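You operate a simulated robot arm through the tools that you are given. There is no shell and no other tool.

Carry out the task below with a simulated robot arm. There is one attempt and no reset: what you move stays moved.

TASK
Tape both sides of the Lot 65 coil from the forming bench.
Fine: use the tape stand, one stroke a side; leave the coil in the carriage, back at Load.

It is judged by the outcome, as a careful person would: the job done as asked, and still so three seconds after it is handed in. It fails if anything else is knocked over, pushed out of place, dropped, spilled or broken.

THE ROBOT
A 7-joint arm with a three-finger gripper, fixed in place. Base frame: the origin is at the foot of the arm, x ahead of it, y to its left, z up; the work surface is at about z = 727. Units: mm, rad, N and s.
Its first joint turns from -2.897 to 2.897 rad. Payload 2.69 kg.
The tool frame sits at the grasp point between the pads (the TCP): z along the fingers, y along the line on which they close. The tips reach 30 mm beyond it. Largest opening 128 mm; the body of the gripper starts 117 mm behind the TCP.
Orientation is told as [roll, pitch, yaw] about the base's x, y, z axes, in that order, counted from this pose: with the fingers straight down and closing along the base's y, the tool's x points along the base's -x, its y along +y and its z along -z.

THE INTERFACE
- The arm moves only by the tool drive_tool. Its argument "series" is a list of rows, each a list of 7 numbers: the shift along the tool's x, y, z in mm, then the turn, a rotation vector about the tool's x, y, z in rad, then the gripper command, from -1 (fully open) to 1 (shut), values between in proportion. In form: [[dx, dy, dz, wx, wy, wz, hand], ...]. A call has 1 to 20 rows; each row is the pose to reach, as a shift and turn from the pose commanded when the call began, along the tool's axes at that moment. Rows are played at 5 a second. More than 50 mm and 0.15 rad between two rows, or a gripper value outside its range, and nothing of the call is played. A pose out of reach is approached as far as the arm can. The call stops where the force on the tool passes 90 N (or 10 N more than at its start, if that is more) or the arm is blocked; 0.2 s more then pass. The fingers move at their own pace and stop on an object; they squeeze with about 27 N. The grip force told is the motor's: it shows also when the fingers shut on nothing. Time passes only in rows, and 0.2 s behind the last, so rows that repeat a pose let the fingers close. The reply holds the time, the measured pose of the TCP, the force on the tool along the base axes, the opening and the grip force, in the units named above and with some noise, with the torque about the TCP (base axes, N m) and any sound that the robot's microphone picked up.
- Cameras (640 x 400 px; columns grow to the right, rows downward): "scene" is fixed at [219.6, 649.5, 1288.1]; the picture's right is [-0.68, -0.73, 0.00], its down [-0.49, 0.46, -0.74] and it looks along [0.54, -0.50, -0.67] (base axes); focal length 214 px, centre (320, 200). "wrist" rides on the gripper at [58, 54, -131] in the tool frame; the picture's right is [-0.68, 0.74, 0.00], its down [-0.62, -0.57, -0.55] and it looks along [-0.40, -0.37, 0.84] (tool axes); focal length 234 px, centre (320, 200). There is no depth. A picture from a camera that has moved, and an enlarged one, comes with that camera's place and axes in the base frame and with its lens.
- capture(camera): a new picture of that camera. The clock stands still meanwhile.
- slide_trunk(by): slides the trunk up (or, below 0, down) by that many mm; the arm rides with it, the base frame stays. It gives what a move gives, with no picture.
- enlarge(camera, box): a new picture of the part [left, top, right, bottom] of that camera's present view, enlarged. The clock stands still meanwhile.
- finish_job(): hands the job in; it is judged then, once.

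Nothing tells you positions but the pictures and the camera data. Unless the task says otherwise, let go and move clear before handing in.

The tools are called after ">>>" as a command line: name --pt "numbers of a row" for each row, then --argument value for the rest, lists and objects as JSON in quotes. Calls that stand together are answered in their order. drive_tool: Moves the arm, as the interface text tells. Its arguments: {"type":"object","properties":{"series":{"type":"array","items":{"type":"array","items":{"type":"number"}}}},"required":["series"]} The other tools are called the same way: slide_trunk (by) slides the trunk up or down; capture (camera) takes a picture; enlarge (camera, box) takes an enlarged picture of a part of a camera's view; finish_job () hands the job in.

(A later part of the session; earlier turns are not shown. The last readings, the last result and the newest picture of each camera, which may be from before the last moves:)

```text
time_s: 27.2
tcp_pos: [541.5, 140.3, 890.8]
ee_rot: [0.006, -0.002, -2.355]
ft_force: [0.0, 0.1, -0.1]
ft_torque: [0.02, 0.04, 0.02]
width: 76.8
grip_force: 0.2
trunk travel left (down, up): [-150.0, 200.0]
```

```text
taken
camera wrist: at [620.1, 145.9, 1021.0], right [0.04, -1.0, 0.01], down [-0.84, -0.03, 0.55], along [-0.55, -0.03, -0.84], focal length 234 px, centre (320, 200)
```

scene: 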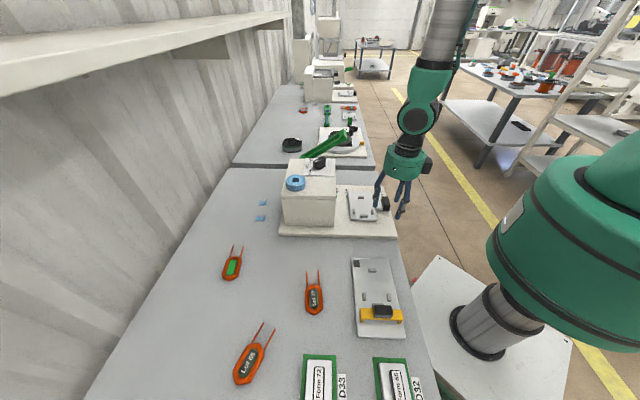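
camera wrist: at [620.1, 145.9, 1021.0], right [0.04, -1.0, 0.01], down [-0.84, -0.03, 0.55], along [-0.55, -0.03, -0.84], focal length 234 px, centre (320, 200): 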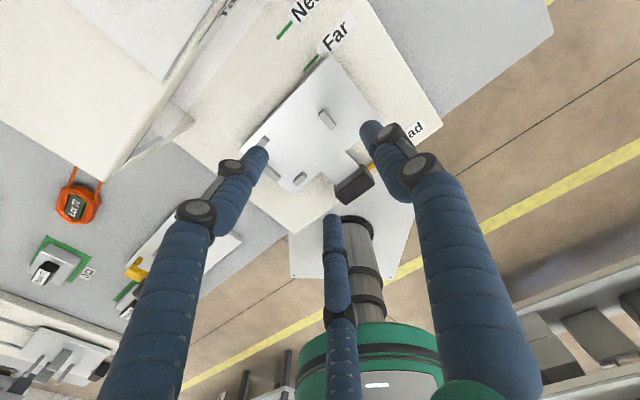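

Yaw −135° is reachable here. I'll descend to about z = 805 (tips above peg tops) to confirm reach at low height and to calibrate peg positions from close range.

>>> drive_tool --pt "0 0 30 0 0 0 -0.2" --pt "0 0 60 0 0 0 -0.2"

>>> drive_tool --pt "0 0 25 0 0 0 -0.2"

>>> capture --camera "wrist"

>>> enlarge --camera "scene" --box '[320, 140, 420, 230]'

```text
time_s: 27.8
tcp_pos: [542.5, 140.3, 830.5]
ee_rot: [0.007, -0.002, -2.354]
ft_force: [0.2, 0.6, 0.1]
ft_torque: [0.01, 0.03, 0.02]
width: 77.1
grip_force: 0.1
trunk travel left (down, up): [-150.0, 200.0]
```

```text
time_s: 28.2
tcp_pos: [542.5, 140.4, 806.0]
ee_rot: [0.007, 0.0, -2.354]
ft_force: [-0.6, 0.0, 0.4]
ft_torque: [0.01, -0.05, 0.0]
width: 76.7
grip_force: 0.1
trunk travel left (down, up): [-150.0, 200.0]
```

```text
taken
camera wrist: at [620.0, 145.5, 936.5], right [0.04, -1.0, 0.01], down [-0.84, -0.03, 0.55], along [-0.55, -0.03, -0.84], focal length 234 px, centre (320, 200)
```

wrist: 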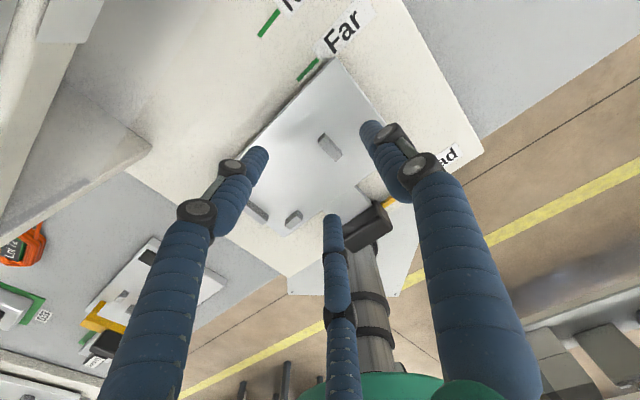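

```text
4.44 times, centred on (370, 185) of scene
camera zoom: at [219.6, 649.5, 1288.1], right [-0.68, -0.73, 0.0], down [-0.49, 0.46, -0.74], along [0.54, -0.5, -0.67], focal length 953 px, centre (98, 267)
```

zoom: 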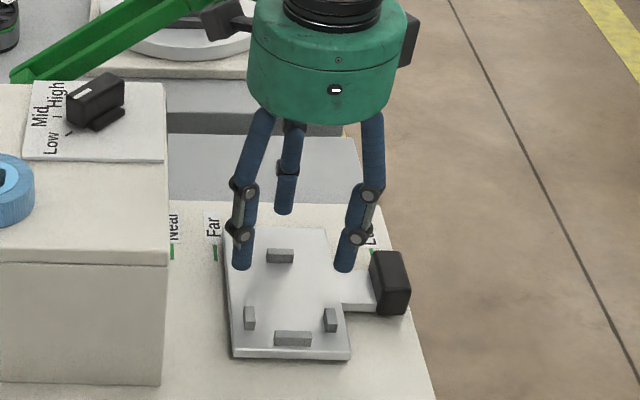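

The geometry works: the single finger clears peg A and the pair sits between A and the side pegs. I'll zoom on the pegs from here for accurate coordinates.

>>> enlarge --camera "wrist" --box '[230, 50, 400, 240]'

```text
2.11 times, centred on (315, 145) of wrist
camera zoom: at [620.0, 145.5, 936.5], right [0.04, -1.0, 0.01], down [-0.84, -0.03, 0.55], along [-0.55, -0.03, -0.84], focal length 493 px, centre (330, 316)
```

zoom: 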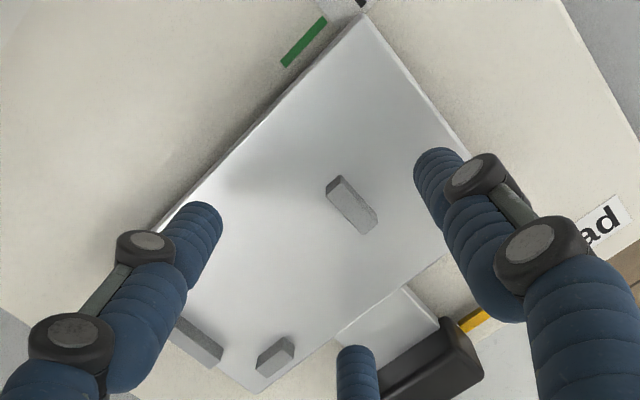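

Reach is confirmed down low. Nest centre ≈ [521, 165]. Now I fly back to the Lot 65 coil, unwinding the wrist so the single finger points along the leads (yaw ≈ 203°).

>>> drive_tool --pt "0 0 -39 0 0 -0.14 -0.2" --pt "0 0 -78 0 0 -0.28 -0.2" --pt "0 0 -117 0 0 -0.42 -0.2" --pt "0 0 -155 0 0 -0.56 -0.2" --pt "17.2 -29 -155 0 0 -0.7 -0.2" --pt "34.4 -58 -155 0 0 -0.84 -0.2" --pt "51.6 -87 -155 0 0 -0.98 -0.2" --pt "68.8 -116 -155 0 0 -1.12 -0.2" --pt "86 -145 -155 0 0 -1.26 -0.2" --pt "103.3 -174 -155 0 0 -1.4 -0.2" --pt "120.5 -203 -155 0 0 -1.54 -0.2" --pt "137.8 -232 -155 0 0 -1.68 -0.2" --pt "155 -261 -155 0 0 -1.82 -0.2" --pt "172.2 -290 -155 0 0 -1.96 -0.2" --pt "189.4 -319 -155 0 0 -2.1 -0.2" --pt "206.7 -348 -155 0 0 -2.24 -0.2" --pt "224 -377 -155 0 0 -2.38 -0.2" --pt "241.2 -406.5 -155 0 0 -2.52 -0.2" --pt "258.4 -435.5 -155 0 0 -2.66 -0.2" --pt "275.6 -464.5 -155 0 0 -2.8 -0.2"

>>> drive_tool --pt "0 0 0 0 0 -0.145 -0.2" --pt "0 0 0 0 0 -0.29 -0.2" --pt "0 0 0 0 0 -0.435 -0.2" --pt "0 0 0 0 0 -0.58 -0.2" --pt "0 0 0 0 0 -0.725 -0.2" --pt "0 0 0 0 0 -0.87 -0.2" --pt "0 0 0 0 0 -1.015 -0.2" --pt "0 0 0 0 0 -1.16 -0.2" --pt "0 0 0 0 0 -1.305 -0.2" --pt "0 0 0 0 0 -1.45 -0.2" --pt "0 0 0 0 0 -1.595 -0.2" --pt "0 0 0 0 0 -1.74 -0.2" --pt "0 0 0 0 0 -1.885 -0.2" --pt "0 0 0 0 0 -2.03 -0.2" --pt "0 0 0 0 0 -2.175 -0.2" --pt "0 0 0 0 0 -2.32 -0.2" --pt "0 0 0 0 0 -2.465 -0.2" --pt "0 0 0 0 0 -2.61 -0.2" --pt "0 0 0 0 0 -2.755 -0.2" --pt "0 0 0 0 0 -2.9 -0.2"

```text
time_s: 32.4
tcp_pos: [406.1, 664.7, 957.1]
ee_rot: [-0.007, 0.003, 0.447]
ft_force: [-0.8, 0.0, -0.5]
ft_torque: [0.0, -0.03, -0.01]
width: 76.9
grip_force: 0.1
trunk travel left (down, up): [-150.0, 200.0]
```

```text
time_s: 36.6
tcp_pos: [406.8, 664.9, 957.5]
ee_rot: [0.008, 0.001, -2.936]
ft_force: [-0.3, 0.3, -0.5]
ft_torque: [0.0, -0.02, 0.01]
width: 77.1
grip_force: 0.1
trunk travel left (down, up): [-150.0, 200.0]
```

Now fix the small tilt, finish the yaw, and come down to about z = 860 for a check picture.

>>> drive_tool --pt "0 0 33 0.004 0 -0.1 -0.2" --pt "0 0 66 0.008 0 -0.205 -0.2" --pt "0 0 97 0.008 0 -0.205 -0.2" --pt "0 0 97 0.008 0 -0.205 -0.2"

>>> capture --camera "wrist"

```text
time_s: 37.6
tcp_pos: [409.2, 664.2, 861.5]
ee_rot: [-0.002, 0.0, -2.732]
ft_force: [-0.4, 0.6, -0.4]
ft_torque: [-0.09, 0.02, 0.04]
width: 77.0
grip_force: 0.1
trunk travel left (down, up): [-150.0, 200.0]
```

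```text
taken
camera wrist: at [482.2, 639.0, 990.0], right [-0.33, -0.94, 0.0], down [-0.79, 0.27, 0.55], along [-0.52, 0.18, -0.84], focal length 234 px, centre (320, 200)
```

wrist: 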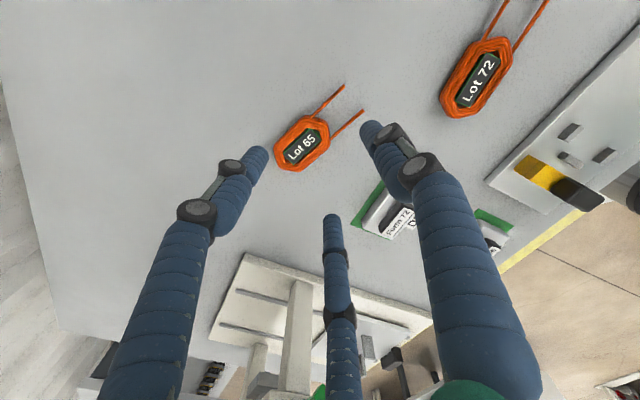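

Coil sits below between the pair with leads toward the single finger. Zooming to fine-align.

>>> enlarge --camera "wrist" --box '[255, 75, 375, 185]'

```text
3.64 times, centred on (315, 130) of wrist
camera zoom: at [482.2, 639.0, 990.0], right [-0.33, -0.94, 0.0], down [-0.79, 0.27, 0.55], along [-0.52, 0.18, -0.84], focal length 852 px, centre (338, 454)
```

zoom: 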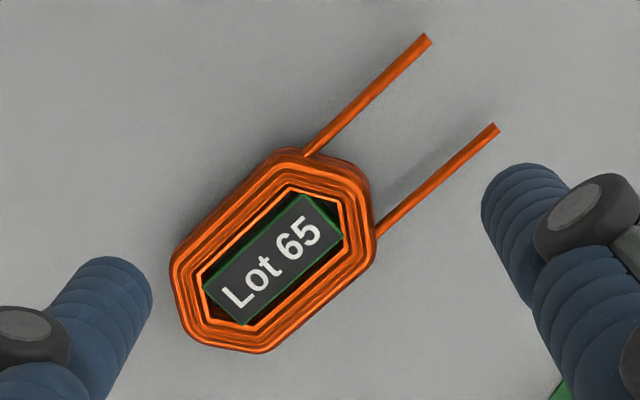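

Alignment is good (TCP ≈27 mm toward the leads from body centre, on axis). Descending straight down to near the bench.

>>> drive_tool --pt "0 0 35 0 0 0 -0.2" --pt "0 0 70 0 0 0 -0.2" --pt "0 0 88 0 0 0 -0.2" --pt "0 0 94 0 0 0 -0.2" --pt "0 0 94 0 0 0 -0.2"

>>> capture --camera "wrist"

>>> enlarge --camera "scene" --box '[200, 300, 310, 400]'

```text
time_s: 38.8
tcp_pos: [406.1, 665.3, 766.8]
ee_rot: [-0.003, 0.0, -2.732]
ft_force: [0.3, 0.4, 0.5]
ft_torque: [0.02, 0.0, -0.01]
width: 77.0
grip_force: 0.1
trunk travel left (down, up): [-150.0, 200.0]
```

```text
taken
camera wrist: at [481.6, 639.1, 896.3], right [-0.33, -0.94, 0.0], down [-0.79, 0.27, 0.55], along [-0.52, 0.18, -0.84], focal length 234 px, centre (320, 200)
```

wrist: 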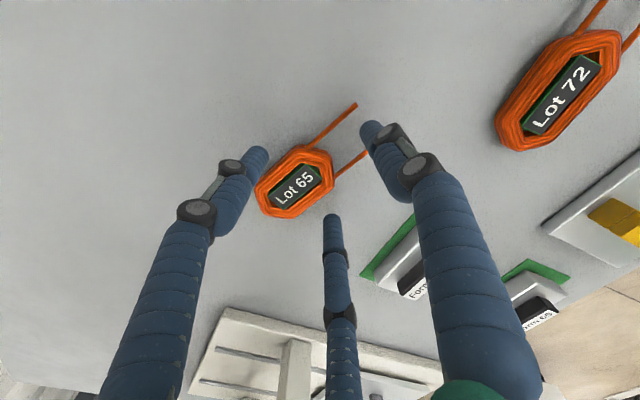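

```text
4.00 times, centred on (255, 350) of scene
camera zoom: at [219.6, 649.5, 1288.1], right [-0.68, -0.73, 0.0], down [-0.49, 0.46, -0.74], along [0.54, -0.5, -0.67], focal length 858 px, centre (580, -400)
```

zoom: 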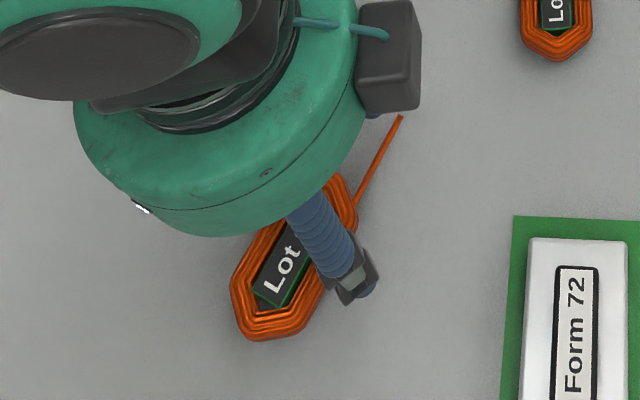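

No contact; pair is on both legs and the single finger between the leads. Lower 4 mm more and close gently.

>>> drive_tool --pt "0 0 4.5 0 0 0 -0.2" --pt "0 0 4.5 0 0 0 0" --pt "0 0 4.5 0 0 0 0.2" --pt "0 0 4.5 0 0 0 0.4" --pt "0 0 4.5 0 0 0 0.7" --pt "0 0 4.5 0 0 0 1" --pt "0 0 4.5 0 0 0 1" --pt "0 0 4.5 0 0 0 1"

>>> capture --camera "wrist"

>>> enlarge --camera "scene" --box '[200, 300, 310, 400]'

```text
time_s: 40.6
tcp_pos: [406.7, 664.5, 761.5]
ee_rot: [-0.002, 0.0, -2.734]
ft_force: [-0.6, 1.3, 1.7]
ft_torque: [0.06, -0.01, 0.0]
width: 58.0
grip_force: 26.7
trunk travel left (down, up): [-150.0, 200.0]
```

```text
taken
camera wrist: at [481.4, 639.1, 891.7], right [-0.33, -0.94, 0.0], down [-0.79, 0.27, 0.55], along [-0.52, 0.18, -0.84], focal length 234 px, centre (320, 200)
```

wrist: 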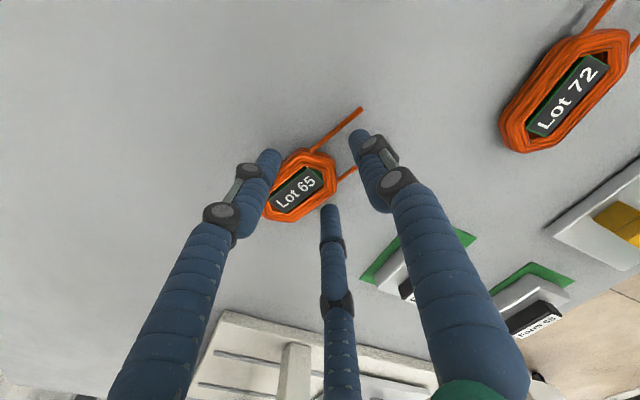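

```text
4.00 times, centred on (255, 350) of scene
camera zoom: at [219.6, 649.5, 1288.1], right [-0.68, -0.73, 0.0], down [-0.49, 0.46, -0.74], along [0.54, -0.5, -0.67], focal length 858 px, centre (580, -400)
```

zoom: 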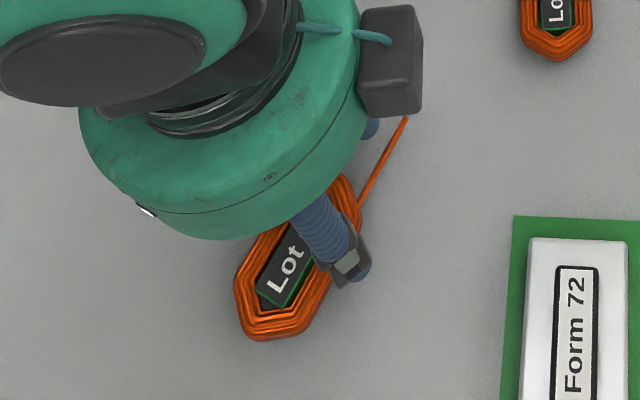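

Gripped at width 58 with 27 N. Lifting a little to verify the hold.

>>> drive_tool --pt "0 0 -10 0 0 0 1" --pt "0 0 -25 0 0 0 1" --pt "0 0 -45 0 0 0 1" --pt "0 0 -45 0 0 0 1"

>>> enlarge --camera "wrist" --box '[240, 80, 400, 240]'

>>> enlarge --camera "scene" --box '[200, 290, 310, 400]'

```text
time_s: 41.6
tcp_pos: [407.3, 664.3, 807.8]
ee_rot: [-0.001, 0.0, -2.734]
ft_force: [0.3, -0.3, 0.0]
ft_torque: [-0.02, -0.02, -0.01]
width: 57.9
grip_force: 27.1
trunk travel left (down, up): [-150.0, 200.0]
```

```text
2.50 times, centred on (320, 160) of wrist
camera zoom: at [481.6, 638.3, 936.8], right [-0.33, -0.94, 0.0], down [-0.79, 0.27, 0.55], along [-0.52, 0.18, -0.84], focal length 585 px, centre (320, 300)
```

zoom: 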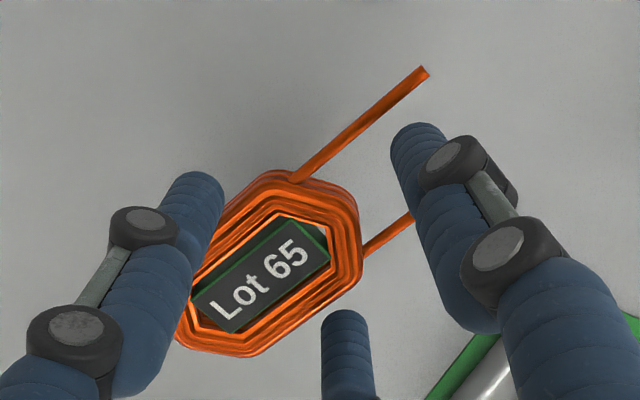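

```text
3.64 times, centred on (255, 345) of scene
camera zoom: at [219.6, 649.5, 1288.1], right [-0.68, -0.73, 0.0], down [-0.49, 0.46, -0.74], along [0.54, -0.5, -0.67], focal length 780 px, centre (556, -327)
```

zoom: 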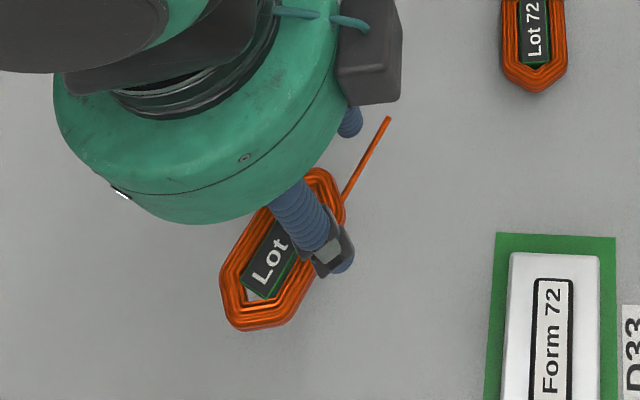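

The coil is held level in the pinch. Now I raise it and carry it to the carriage, unwinding the wrist on the way so the leads end up pointing along +v.

>>> drive_tool --pt "0 0 -38 0 0 0.146 1" --pt "0 0 -76 0 0 0.292 1" --pt "0 0 -114 0 0 0.438 1" --pt "0 0 -150 0 0 0.584 1" --pt "0 0 -150 0 0 0.73 1" --pt "0 0 -150 0 0 0.876 1" --pt "0 0 -150 0 0 1.022 1" --pt "0 0 -150 0 0 1.168 1" --pt "0 0 -150 0 0 1.314 1" --pt "0 0 -150 0 0 1.46 1" --pt "0 0 -150 0 0 1.606 1" --pt "0 0 -150 0 0 1.752 1" --pt "0 0 -150 0 0 1.898 1" --pt "0 0 -150 0 0 2.044 1" --pt "0 0 -150 0 0 2.19 1" --pt "0 0 -150 0 0 2.336 1" --pt "0 0 -150 0 0 2.482 1" --pt "0 0 -150 0 0 2.628 1" --pt "0 0 -150 0 0 2.774 1" --pt "0 0 -150 0 0 2.92 1"

>>> capture --camera "wrist"

```text
time_s: 45.8
tcp_pos: [407.2, 663.4, 956.8]
ee_rot: [0.003, -0.001, 0.629]
ft_force: [0.5, 0.3, -1.3]
ft_torque: [0.02, 0.02, 0.02]
width: 58.1
grip_force: 26.1
trunk travel left (down, up): [-150.0, 200.0]
```

```text
taken
camera wrist: at [327.5, 673.5, 1086.6], right [0.11, 0.99, 0.0], down [0.83, -0.1, 0.55], along [0.54, -0.06, -0.84], focal length 234 px, centre (320, 200)
```

wrist: 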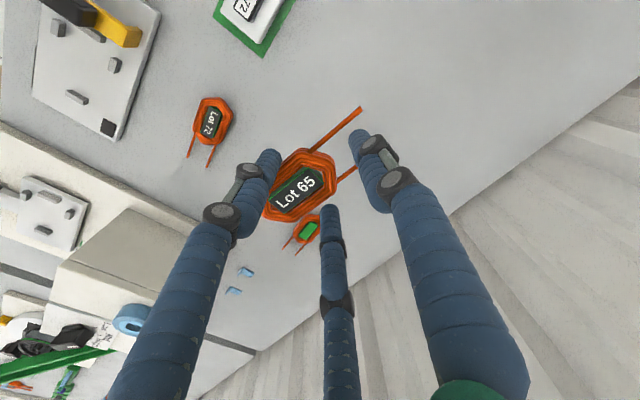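

Coil is stable in the grip. Continuing to the carriage with the rest of the turn.

>>> drive_tool --pt "9.85 -24.74 0 0 0 0.1487 1" --pt "19.7 -49.5 0 0 0 0.2974 1" --pt "29.6 -74.2 0 0 0 0.446 1" --pt "39.4 -98.9 0 0 0 0.5948 1" --pt "49.3 -123.7 0 0 0 0.7435 1" --pt "59.1 -148.4 0 0 0 0.892 1" --pt "69 -173.1 0 0 0 1.041 1" --pt "78.8 -197.9 0 0 0 1.19 1" --pt "88.7 -222.6 0 0 0 1.338 1" --pt "98.5 -247.4 0 0 0 1.487 1" --pt "108.4 -272.1 0 0 0 1.636 1" --pt "118.2 -296.8 0 0 0 1.784 1" --pt "128 -321.6 0 0 0 1.933 1" --pt "137.9 -346.3 0 0 0 2.082 1" --pt "147.8 -371 0 0 0 2.23 1" --pt "157.6 -395.8 0 0 0 2.379 1" --pt "167.5 -420.5 0 0 0 2.528 1" --pt "177.3 -445.2 0 0 0 2.677 1" --pt "187.2 -470 0 0 0 2.825 1" --pt "197 -494.7 0 0 0 2.974 1"

>>> capture --camera "wrist"

>>> capture --camera "scene"

```text
time_s: 50.0
tcp_pos: [538.7, 146.9, 956.2]
ee_rot: [0.002, 0.0, -2.346]
ft_force: [0.1, 0.6, -1.0]
ft_torque: [-0.02, -0.03, -0.01]
width: 58.0
grip_force: 27.5
trunk travel left (down, up): [-150.0, 200.0]
```

```text
taken
camera wrist: at [617.9, 152.4, 1086.1], right [0.05, -1.0, 0.0], down [-0.83, -0.05, 0.55], along [-0.55, -0.03, -0.84], focal length 234 px, centre (320, 200)
```

wrist: 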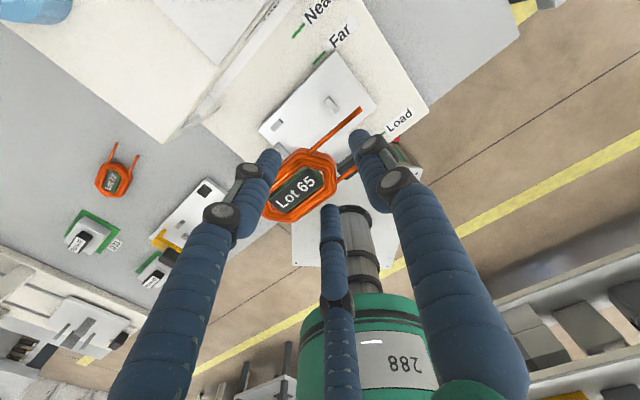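

```text
taken
```

scene: 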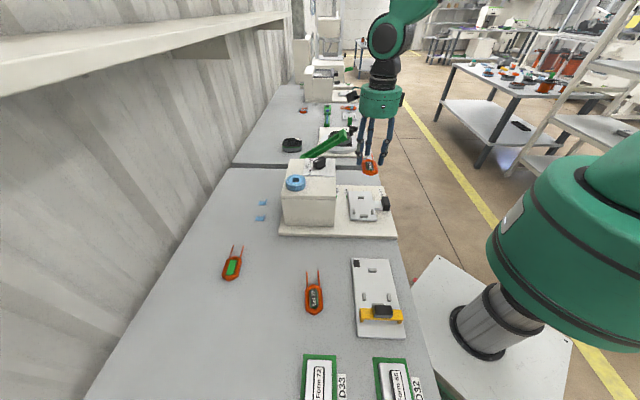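

In position above the carriage with the coil. Descending to a checking height.

>>> drive_tool --pt "0 0 40 0 0 0 1" --pt "0 0 80 0 0 0 1" --pt "0 0 115 0 0 0 1" --pt "0 0 130 0 0 0 1" --pt "0 0 130 0 0 0 1"

>>> enlarge --camera "wrist" --box '[220, 60, 400, 240]'

>>> enlarge --camera "scene" --box '[330, 160, 410, 220]'

```text
time_s: 51.2
tcp_pos: [539.2, 148.5, 825.7]
ee_rot: [0.0, 0.0, -2.343]
ft_force: [0.6, 0.8, -2.1]
ft_torque: [-0.02, -0.03, 0.0]
width: 58.0
grip_force: 26.6
trunk travel left (down, up): [-150.0, 200.0]
```

```text
2.22 times, centred on (310, 150) of wrist
camera zoom: at [618.9, 153.0, 955.6], right [0.06, -1.0, 0.0], down [-0.83, -0.05, 0.55], along [-0.55, -0.03, -0.84], focal length 520 px, centre (342, 311)
```

zoom: 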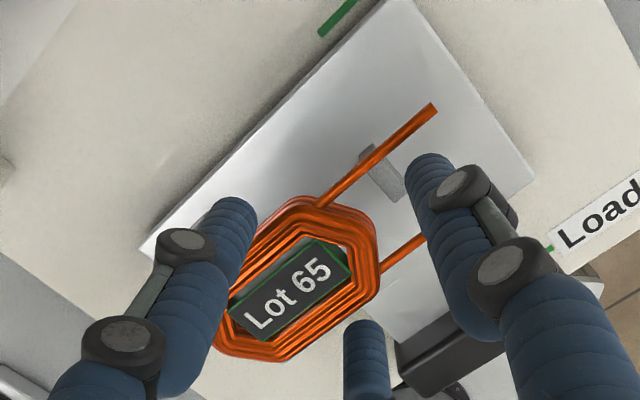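

```text
6.67 times, centred on (370, 190) of scene
camera zoom: at [219.6, 649.5, 1288.1], right [-0.68, -0.73, 0.0], down [-0.49, 0.46, -0.74], along [0.54, -0.5, -0.67], focal length 1430 px, centre (-13, 267)
```

zoom: 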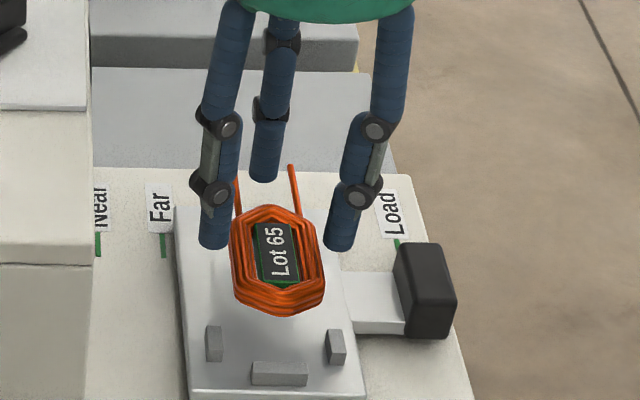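

Coil axis is within ~2 mm of the nest axis. I'll nudge 1.5 mm and descend to just above the peg tops for a final check.

>>> drive_tool --pt "-1.5 0 10 0 0 0 1" --pt "-1.5 0 18 0 0 0 1" --pt "-1.5 0 18 0 0 0 1"

>>> enlarge --camera "wrist" --box '[220, 60, 400, 240]'

>>> enlarge --camera "scene" --box '[340, 175, 400, 220]'

```text
time_s: 52.0
tcp_pos: [539.5, 146.7, 808.5]
ee_rot: [-0.002, 0.0, -2.344]
ft_force: [-0.5, -0.4, -2.1]
ft_torque: [-0.03, 0.01, -0.02]
width: 58.1
grip_force: 27.5
trunk travel left (down, up): [-150.0, 200.0]
```

```text
2.22 times, centred on (310, 150) of wrist
camera zoom: at [617.9, 151.8, 937.8], right [0.06, -1.0, 0.0], down [-0.83, -0.05, 0.55], along [-0.55, -0.03, -0.84], focal length 520 px, centre (342, 311)
```

zoom: 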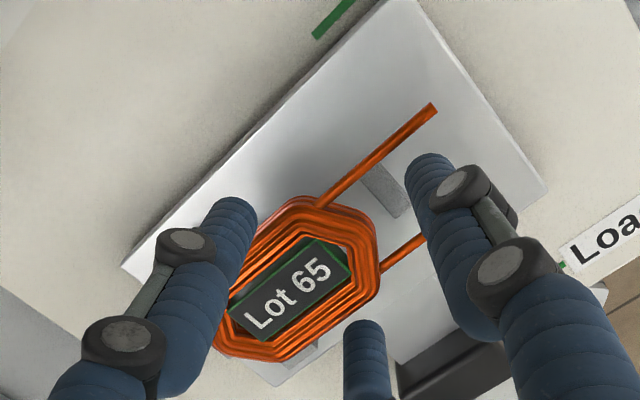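

```text
8.89 times, centred on (370, 198) of scene
camera zoom: at [219.6, 649.5, 1288.1], right [-0.68, -0.73, 0.0], down [-0.49, 0.46, -0.74], along [0.54, -0.5, -0.67], focal length 1906 px, centre (-124, 222)
```

zoom: 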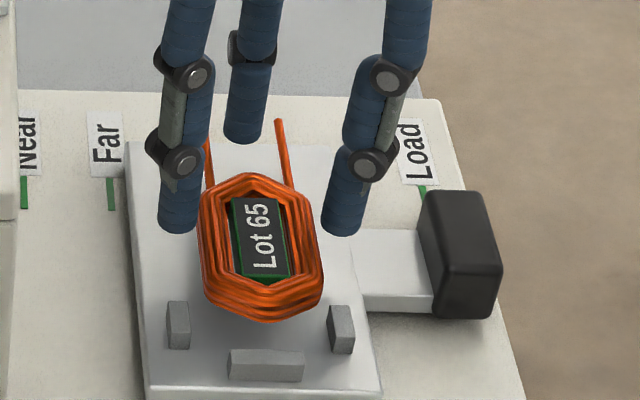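

Alignment with the nest is within about 1 mm across and 5 mm gaps each end. Lowering in small steps until it touches the plate.

>>> drive_tool --pt "0 0 6 0 0 0 1" --pt "0 0 12 0 0 0 1" --pt "0 0 15 0 0 0 1"

>>> enlarge --camera "scene" --box '[340, 175, 400, 220]'

```text
time_s: 52.8
tcp_pos: [537.9, 147.1, 794.3]
ee_rot: [0.0, 0.002, -2.344]
ft_force: [-1.8, -0.4, 8.6]
ft_torque: [0.2, 0.38, 0.06]
width: 58.1
grip_force: 26.8
trunk travel left (down, up): [-150.0, 200.0]
```

```text
8.89 times, centred on (370, 198) of scene
camera zoom: at [219.6, 649.5, 1288.1], right [-0.68, -0.73, 0.0], down [-0.49, 0.46, -0.74], along [0.54, -0.5, -0.67], focal length 1906 px, centre (-124, 222)
```

zoom: 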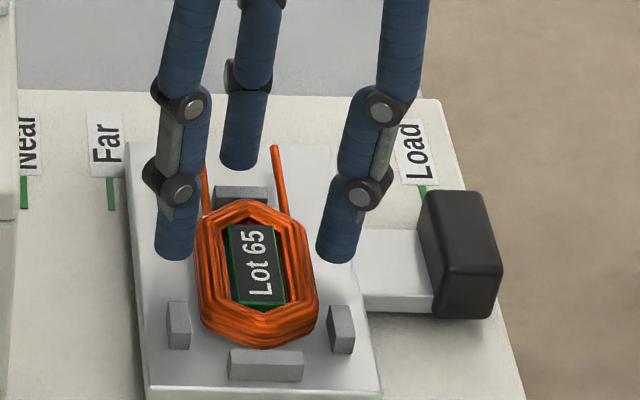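

Light contact (≈10 N) on the far-end side at TCP z = 794. I'll inspect from the wrist before going further.

>>> enlarge --camera "wrist" --box '[220, 100, 380, 260]'

>>> enlarge --camera "scene" --box '[355, 190, 385, 213]'

```text
2.50 times, centred on (300, 180) of wrist
camera zoom: at [617.3, 152.0, 923.8], right [0.06, -1.0, 0.0], down [-0.84, -0.05, 0.55], along [-0.55, -0.03, -0.84], focal length 585 px, centre (370, 250)
```

zoom: 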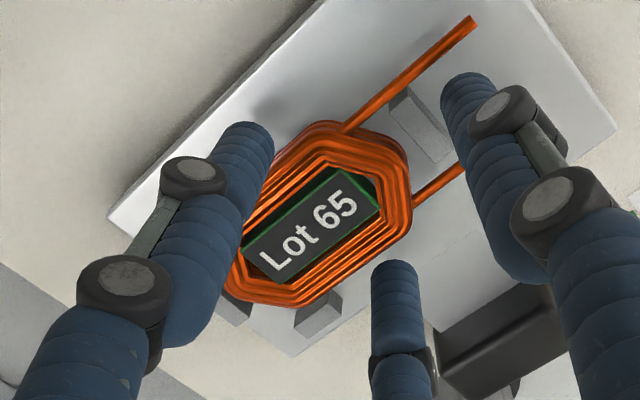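

```text
16.00 times, centred on (370, 202) of scene
camera zoom: at [219.6, 649.5, 1288.1], right [-0.68, -0.73, 0.0], down [-0.49, 0.46, -0.74], along [0.54, -0.5, -0.67], focal length 3432 px, centre (-480, 176)
```

zoom: 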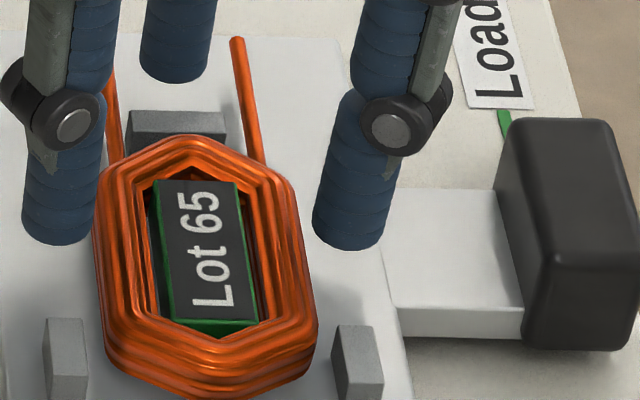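

Coil needs about 2° of turn so the leads straddle peg A evenly. I'll lift 4 mm, rotate about the coil centre, and lower again.

>>> drive_tool --pt "0 0 -4 0 0 0 1" --pt "0.95 0 -4 0 0 -0.038 1" --pt "0.95 0 -4 0 0 -0.038 1" --pt "0.95 0 -1 0 0 -0.038 1" --pt "0.95 0 1 0 0 -0.038 1"

>>> enlarge --camera "scene" --box '[352, 186, 388, 213]'

```text
time_s: 54.0
tcp_pos: [539.3, 147.5, 792.4]
ee_rot: [-0.001, 0.004, -2.306]
ft_force: [-6.8, 4.2, 22.5]
ft_torque: [0.5, 0.63, 0.02]
width: 58.2
grip_force: 26.6
trunk travel left (down, up): [-150.0, 200.0]
```

```text
14.81 times, centred on (370, 200) of scene
camera zoom: at [219.6, 649.5, 1288.1], right [-0.68, -0.73, 0.0], down [-0.49, 0.46, -0.74], along [0.54, -0.5, -0.67], focal length 3177 px, centre (-421, 207)
```

zoom: 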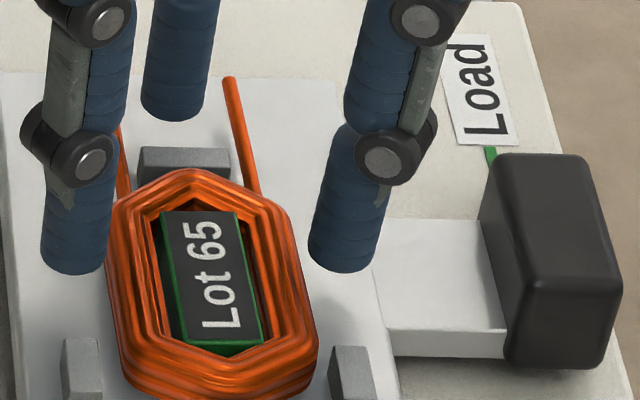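

Now the reaction acts right at the coil's centre — it is seated flat on the plate, leads around peg A. I'll ease off 1 mm and open.

>>> drive_tool --pt "0 0 -1.2 0 0 0 1" --pt "0 0 -1.2 0 0 0 0.0" --pt "0 0 -1.2 0 0 0 -0.1" --pt "0 0 -1.2 0 0 0 -0.2" --pt "0 0 -1.2 0 0 0 -0.2"

>>> enlarge --camera "scene" --box '[345, 180, 393, 216]'

>>> enlarge --camera "wrist" --box '[220, 80, 400, 260]'

```text
time_s: 55.2
tcp_pos: [538.7, 146.4, 794.2]
ee_rot: [-0.003, 0.0, -2.306]
ft_force: [-0.5, 0.1, 0.2]
ft_torque: [0.0, -0.02, 0.02]
width: 76.9
grip_force: 0.0
trunk travel left (down, up): [-150.0, 200.0]
```

```text
11.11 times, centred on (369, 198) of scene
camera zoom: at [219.6, 649.5, 1288.1], right [-0.68, -0.73, 0.0], down [-0.49, 0.46, -0.74], along [0.54, -0.5, -0.67], focal length 2383 px, centre (-224, 222)
```

zoom: 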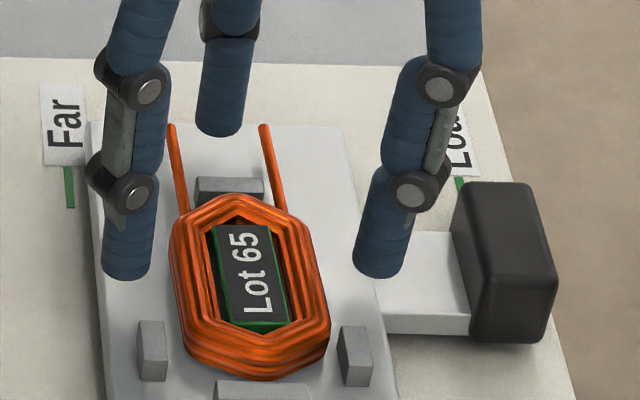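

```text
2.22 times, centred on (310, 170) of wrist
camera zoom: at [617.9, 155.6, 923.0], right [0.09, -1.0, 0.0], down [-0.83, -0.08, 0.55], along [-0.55, -0.05, -0.84], focal length 520 px, centre (342, 267)
```

zoom: 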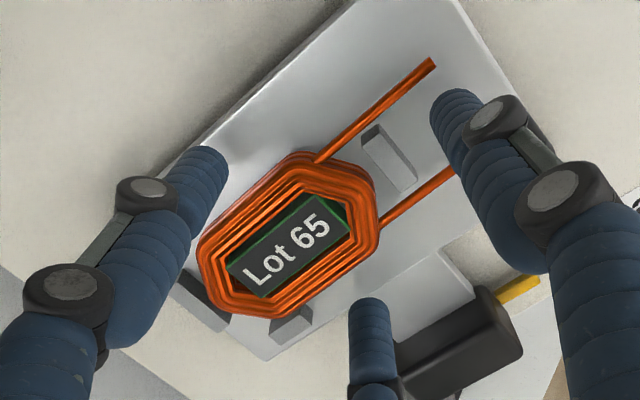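

Released. Raising straight up and inspecting how the coil sits.

>>> drive_tool --pt "0 0 -10 0 0 0 -0.2" --pt "0 0 -30 0 0 0 -0.2" --pt "0 0 -65 0 0 0 -0.2" --pt "0 0 -105 0 0 0 -0.2"

>>> enlarge --camera "scene" --box '[345, 180, 393, 216]'

>>> enlarge --camera "wrist" --box '[250, 60, 380, 190]'

```text
time_s: 56.2
tcp_pos: [537.8, 147.5, 899.1]
ee_rot: [-0.001, 0.0, -2.306]
ft_force: [0.5, -0.5, -0.3]
ft_torque: [-0.02, 0.0, -0.01]
width: 76.8
grip_force: 0.1
trunk travel left (down, up): [-150.0, 200.0]
```

```text
11.11 times, centred on (369, 198) of scene
camera zoom: at [219.6, 649.5, 1288.1], right [-0.68, -0.73, 0.0], down [-0.49, 0.46, -0.74], along [0.54, -0.5, -0.67], focal length 2383 px, centre (-224, 222)
```

zoom: 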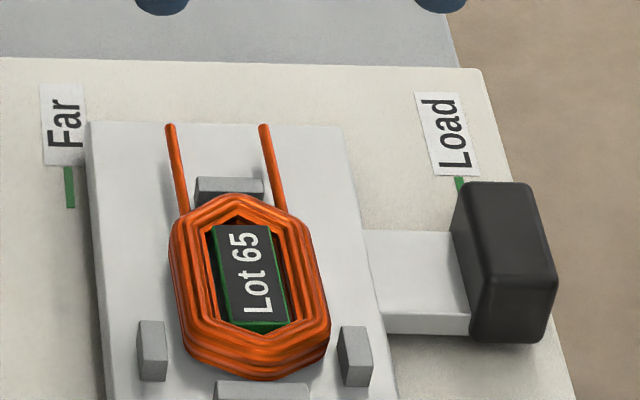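

```text
3.08 times, centred on (315, 125) of wrist
camera zoom: at [617.8, 156.0, 1028.5], right [0.09, -1.0, 0.0], down [-0.83, -0.08, 0.55], along [-0.55, -0.05, -0.84], focal length 720 px, centre (335, 431)
```

zoom: 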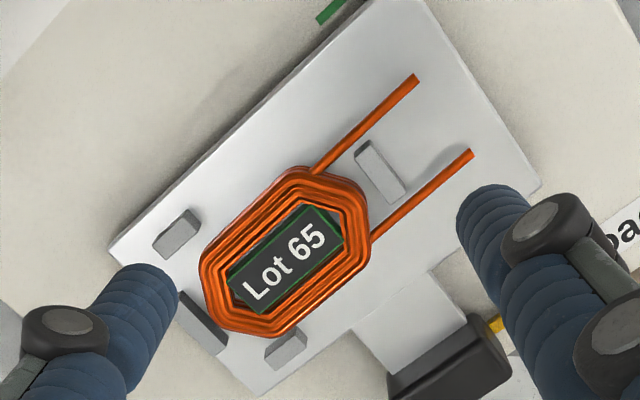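

The coil sits flat in the nest with leads on both sides of peg A. Next, I'll take the handle: pinch its two ends with the finger pair, hand kept on the operator's side. Moving above the handle and turning to yaw 135°.

>>> drive_tool --pt "-5 -0.5 -30 0 0 -0.146 -0.2" --pt "-15 -1.7 -40 0 0 -0.292 -0.2" --pt "-27 -3 -40 0 0 -0.438 -0.2" --pt "-40 -4.4 -40 0 0 -0.584 -0.2" --pt "-53 -5.9 -40 0 0 -0.73 -0.2" --pt "-66 -7.3 -40 0 0 -0.876 -0.2" --pt "-79 -8.8 -40 0 0 -1.022 -0.2" --pt "-92 -10.2 -40 0 0 -1.168 -0.2" --pt "-102.7 -11.4 -40 0 0 -1.314 -0.2" --pt "-102.7 -11.4 -40 0 0 -1.46 -0.2" --pt "-102.7 -11.4 -40 0 0 -1.606 -0.2" --pt "-102.7 -11.4 -40 0 0 -1.752 -0.2" --pt "-102.7 -11.4 -40 0 0 -1.898 -0.2" --pt "-102.7 -11.4 -40 0 0 -2.044 -0.2" --pt "-102.7 -11.4 -40 0 0 -2.19 -0.2" --pt "-102.7 -11.4 -40 0 0 -2.336 -0.2" --pt "-102.7 -11.4 -40 0 0 -2.482 -0.2" --pt "-102.7 -11.4 -40 0 0 -2.628 -0.2" --pt "-102.7 -11.4 -40 0 0 -2.774 -0.2" --pt "-102.7 -11.4 -40 0 0 -2.92 -0.2"

>>> drive_tool --pt "0 0 0 0 0 -0.145 -0.2" --pt "0 0 0 0 0 -0.29 -0.2" --pt "0 0 0 0 0 -0.435 -0.2" --pt "0 0 0 0 0 -0.58 -0.2" --pt "0 0 0 0 0 -0.725 -0.2" --pt "0 0 0 0 0 -0.87 -0.2" --pt "0 0 0 0 0 -1.015 -0.2" --pt "0 0 0 0 0 -1.16 -0.2" --pt "0 0 0 0 0 -1.305 -0.2" --pt "0 0 0 0 0 -1.45 -0.2" --pt "0 0 0 0 0 -1.595 -0.2" --pt "0 0 0 0 0 -1.742 -0.2" --pt "0 0 0 0 0 -1.742 -0.2"

>>> capture --camera "wrist"

>>> capture --camera "scene"

```text
time_s: 60.4
tcp_pos: [461.3, 79.8, 938.2]
ee_rot: [0.001, 0.0, 0.617]
ft_force: [0.3, 0.1, -0.6]
ft_torque: [-0.04, 0.04, 0.0]
width: 76.9
grip_force: 0.2
trunk travel left (down, up): [-150.0, 200.0]
```

```text
time_s: 63.2
tcp_pos: [462.3, 77.9, 938.2]
ee_rot: [-0.002, -0.002, 2.357]
ft_force: [-0.1, -0.1, 0.6]
ft_torque: [0.02, 0.0, 0.03]
width: 76.7
grip_force: 0.0
trunk travel left (down, up): [-150.0, 200.0]
```

```text
taken
camera wrist: at [465.1, 0.4, 1068.0], right [-1.0, -0.04, 0.0], down [-0.04, 0.83, 0.55], along [-0.02, 0.55, -0.84], focal length 234 px, centre (320, 200)
```

wrist: 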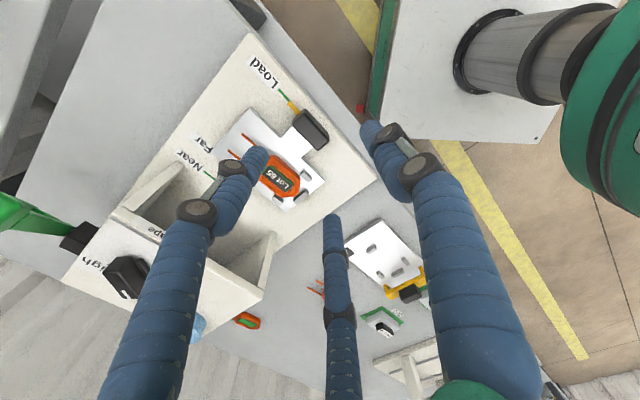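

```text
taken
```

scene: 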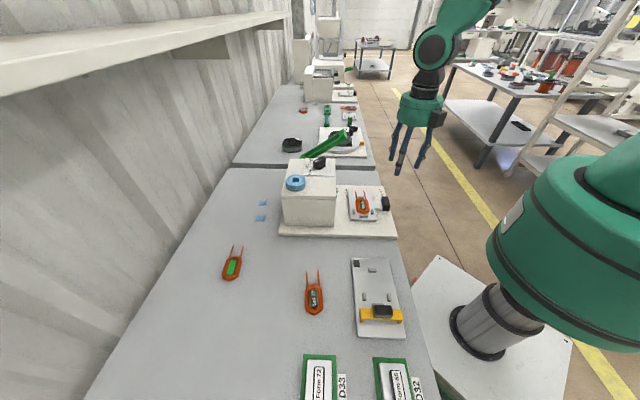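

The hand is over the handle, coil rests in the carriage. Zooming to fix handle position, the pointer and the head's front opening.

>>> enlarge --camera "wrist" --box '[230, 60, 350, 220]'

>>> enlarge --camera "wrist" --box '[60, 150, 280, 320]'

>>> enlarge --camera "scene" --box '[280, 150, 410, 240]'

```text
2.50 times, centred on (290, 140) of wrist
camera zoom: at [465.1, 0.4, 1068.0], right [-1.0, -0.04, 0.0], down [-0.04, 0.83, 0.55], along [-0.02, 0.55, -0.84], focal length 585 px, centre (395, 350)
```

zoom: 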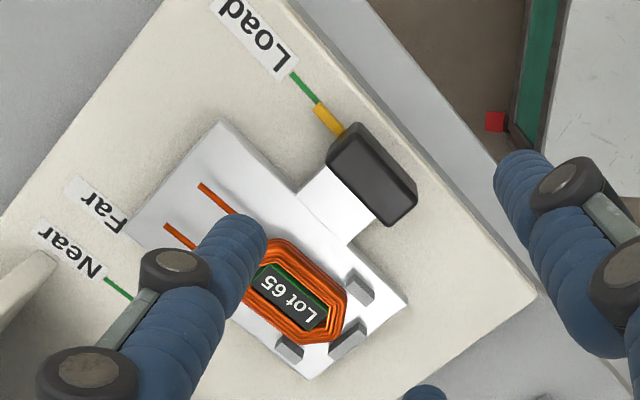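

```text
2.35 times, centred on (170, 235) of wrist
camera zoom: at [465.1, 0.4, 1068.0], right [-1.0, -0.04, 0.0], down [-0.04, 0.83, 0.55], along [-0.02, 0.55, -0.84], focal length 551 px, centre (673, 118)
```

zoom: 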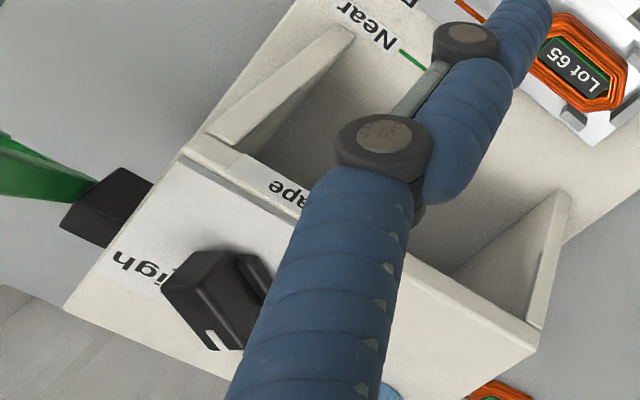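

```text
4.44 times, centred on (345, 195) of scene
camera zoom: at [219.6, 649.5, 1288.1], right [-0.68, -0.73, 0.0], down [-0.49, 0.46, -0.74], along [0.54, -0.5, -0.67], focal length 953 px, centre (209, 222)
```

zoom: 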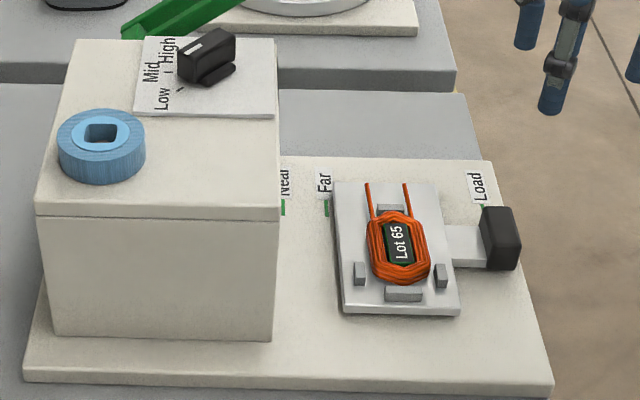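

>>> enlarge --camera "wrist" --box '[280, 85, 350, 155]'

>>> enlarge --camera "scene" --box '[370, 180, 410, 210]'

```text
5.71 times, centred on (315, 120) of wrist
camera zoom: at [465.1, 0.4, 1068.0], right [-1.0, -0.04, 0.0], down [-0.04, 0.83, 0.55], along [-0.02, 0.55, -0.84], focal length 1338 px, centre (349, 657)
```

zoom: 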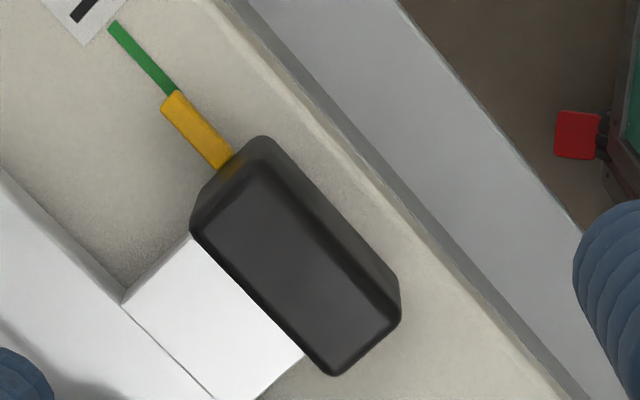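

```text
13.33 times, centred on (390, 195) of scene
camera zoom: at [219.6, 649.5, 1288.1], right [-0.68, -0.73, 0.0], down [-0.49, 0.46, -0.74], along [0.54, -0.5, -0.67], focal length 2860 px, centre (-613, 267)
```

zoom: 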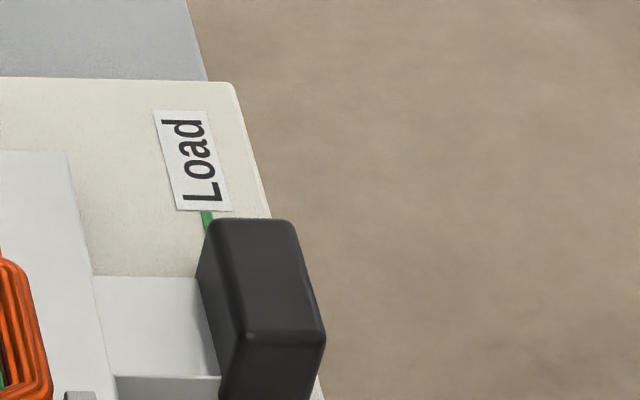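

Handle ≈ 45 × 20 mm centred at [475, 93], top z ≈ 773. I'll lean the hand slightly back (0.15 rad) to stay clear of the head's lip, and come down over the handle.

>>> drive_tool --pt "-0.8 4.8 35 0.05 0 0 -0.2" --pt "-0.8 4.8 70 0.1 0 0 -0.2" --pt "-0.8 4.8 105 0.15 0 0 -0.2" --pt "-0.8 4.8 115 0.15 0 0 -0.2" --pt "-0.8 4.8 115 0.15 0 0 -0.2"

>>> capture --camera "wrist"

>>> enlarge --camera "scene" --box '[340, 140, 430, 220]'

```text
time_s: 64.4
tcp_pos: [459.1, 77.0, 824.4]
ee_rot: [-0.152, -0.001, 2.355]
ft_force: [0.1, 0.8, 0.3]
ft_torque: [0.01, -0.03, 0.03]
width: 76.5
grip_force: 0.2
trunk travel left (down, up): [-150.0, 200.0]
```

```text
taken
camera wrist: at [447.5, -15.2, 943.6], right [-0.99, -0.04, -0.11], down [-0.1, 0.77, 0.63], along [0.06, 0.63, -0.77], focal length 234 px, centre (320, 200)
```

wrist: 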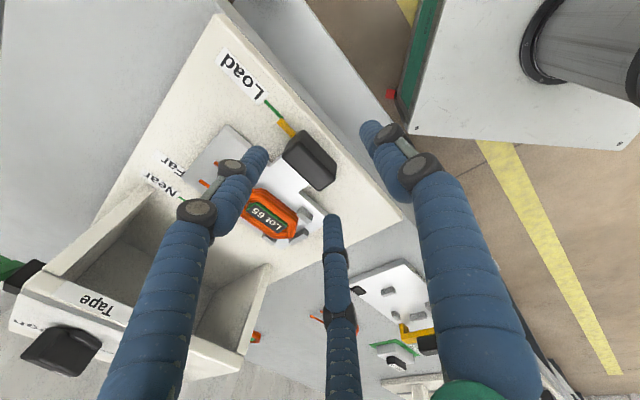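

```text
5.00 times, centred on (385, 180) of scene
camera zoom: at [219.6, 649.5, 1288.1], right [-0.68, -0.73, 0.0], down [-0.49, 0.46, -0.74], along [0.54, -0.5, -0.67], focal length 1072 px, centre (-5, 300)
```

zoom: 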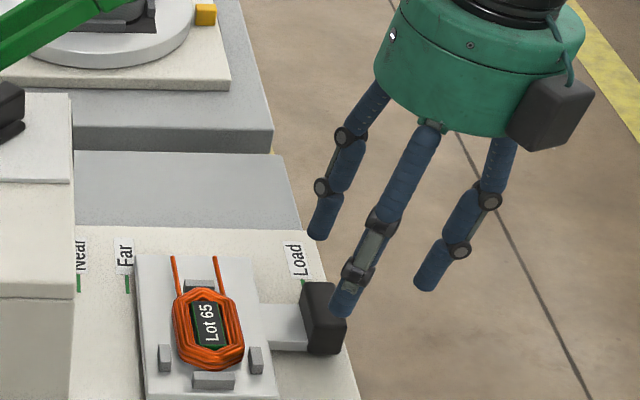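

Hand leans back nicely and the pair straddles the handle. Going down 33 mm onto it.

>>> drive_tool --pt "0 1.5 10 0 0 0 -0.2" --pt "0 3 20 0 0 0 -0.2" --pt "0 4.2 28 0 0 0 -0.2" --pt "0 4.9 32.6 0 0 0 -0.2" --pt "0 4.9 32.6 0 0 0 -0.2"

>>> enlarge --camera "wrist" --box '[220, 90, 400, 250]'

>>> enlarge --camera "scene" --box '[350, 160, 420, 220]'

```text
time_s: 65.6
tcp_pos: [457.7, 76.5, 790.5]
ee_rot: [-0.149, 0.001, 2.357]
ft_force: [-0.1, 0.5, -0.8]
ft_torque: [0.01, -0.02, -0.01]
width: 77.0
grip_force: 0.1
trunk travel left (down, up): [-150.0, 200.0]
```

```text
2.50 times, centred on (310, 170) of wrist
camera zoom: at [447.8, -15.1, 910.7], right [-0.99, -0.04, -0.11], down [-0.1, 0.77, 0.63], along [0.06, 0.63, -0.77], focal length 585 px, centre (345, 275)
```

zoom: 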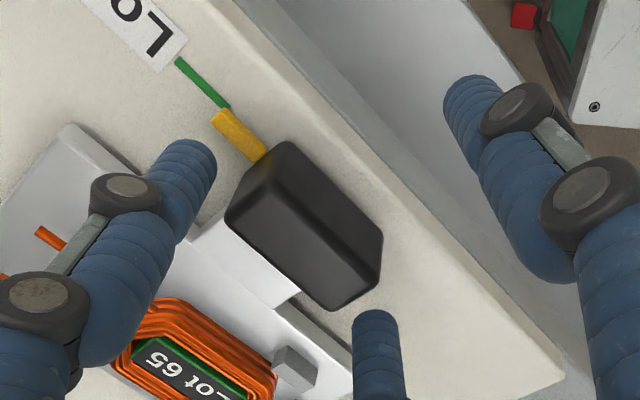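

```text
6.67 times, centred on (385, 190) of scene
camera zoom: at [219.6, 649.5, 1288.1], right [-0.68, -0.73, 0.0], down [-0.49, 0.46, -0.74], along [0.54, -0.5, -0.67], focal length 1430 px, centre (-113, 267)
```

zoom: 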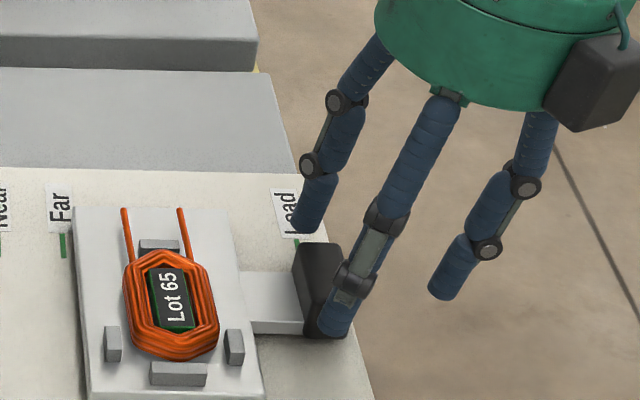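

Fingers straddle the handle ends. Closing on it.

>>> drive_tool --pt "0 0 0 0 0 0 0.0" --pt "0 0 0 0 0 0 0.2" --pt "0 0 0 0 0 0 0.5" --pt "0 0 0 0 0 0 1" --pt "0 0 0 0 0 0 1" --pt "0 0 0 0 0 0 1"

>>> enlarge --camera "wrist" --box '[220, 90, 400, 250]'

>>> enlarge --camera "scene" --box '[350, 160, 420, 220]'

```text
time_s: 67.0
tcp_pos: [457.7, 77.1, 790.7]
ee_rot: [-0.149, -0.001, 2.358]
ft_force: [-13.8, 20.3, 2.5]
ft_torque: [0.54, 0.45, 0.62]
width: 59.3
grip_force: 27.4
trunk travel left (down, up): [-150.0, 200.0]
```

```text
2.50 times, centred on (310, 170) of wrist
camera zoom: at [446.7, -14.5, 910.6], right [-0.99, -0.04, -0.11], down [-0.1, 0.77, 0.63], along [0.06, 0.63, -0.77], focal length 585 px, centre (345, 275)
```

zoom: 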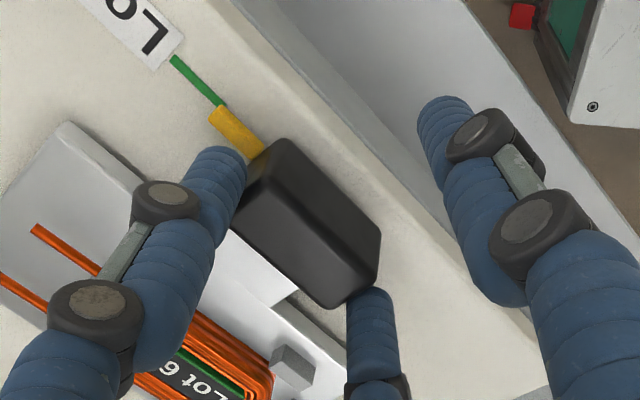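

```text
6.67 times, centred on (385, 190) of scene
camera zoom: at [219.6, 649.5, 1288.1], right [-0.68, -0.73, 0.0], down [-0.49, 0.46, -0.74], along [0.54, -0.5, -0.67], focal length 1430 px, centre (-113, 267)
```

zoom: 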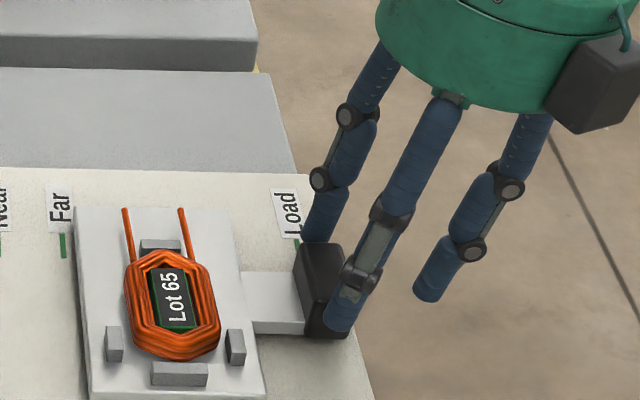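

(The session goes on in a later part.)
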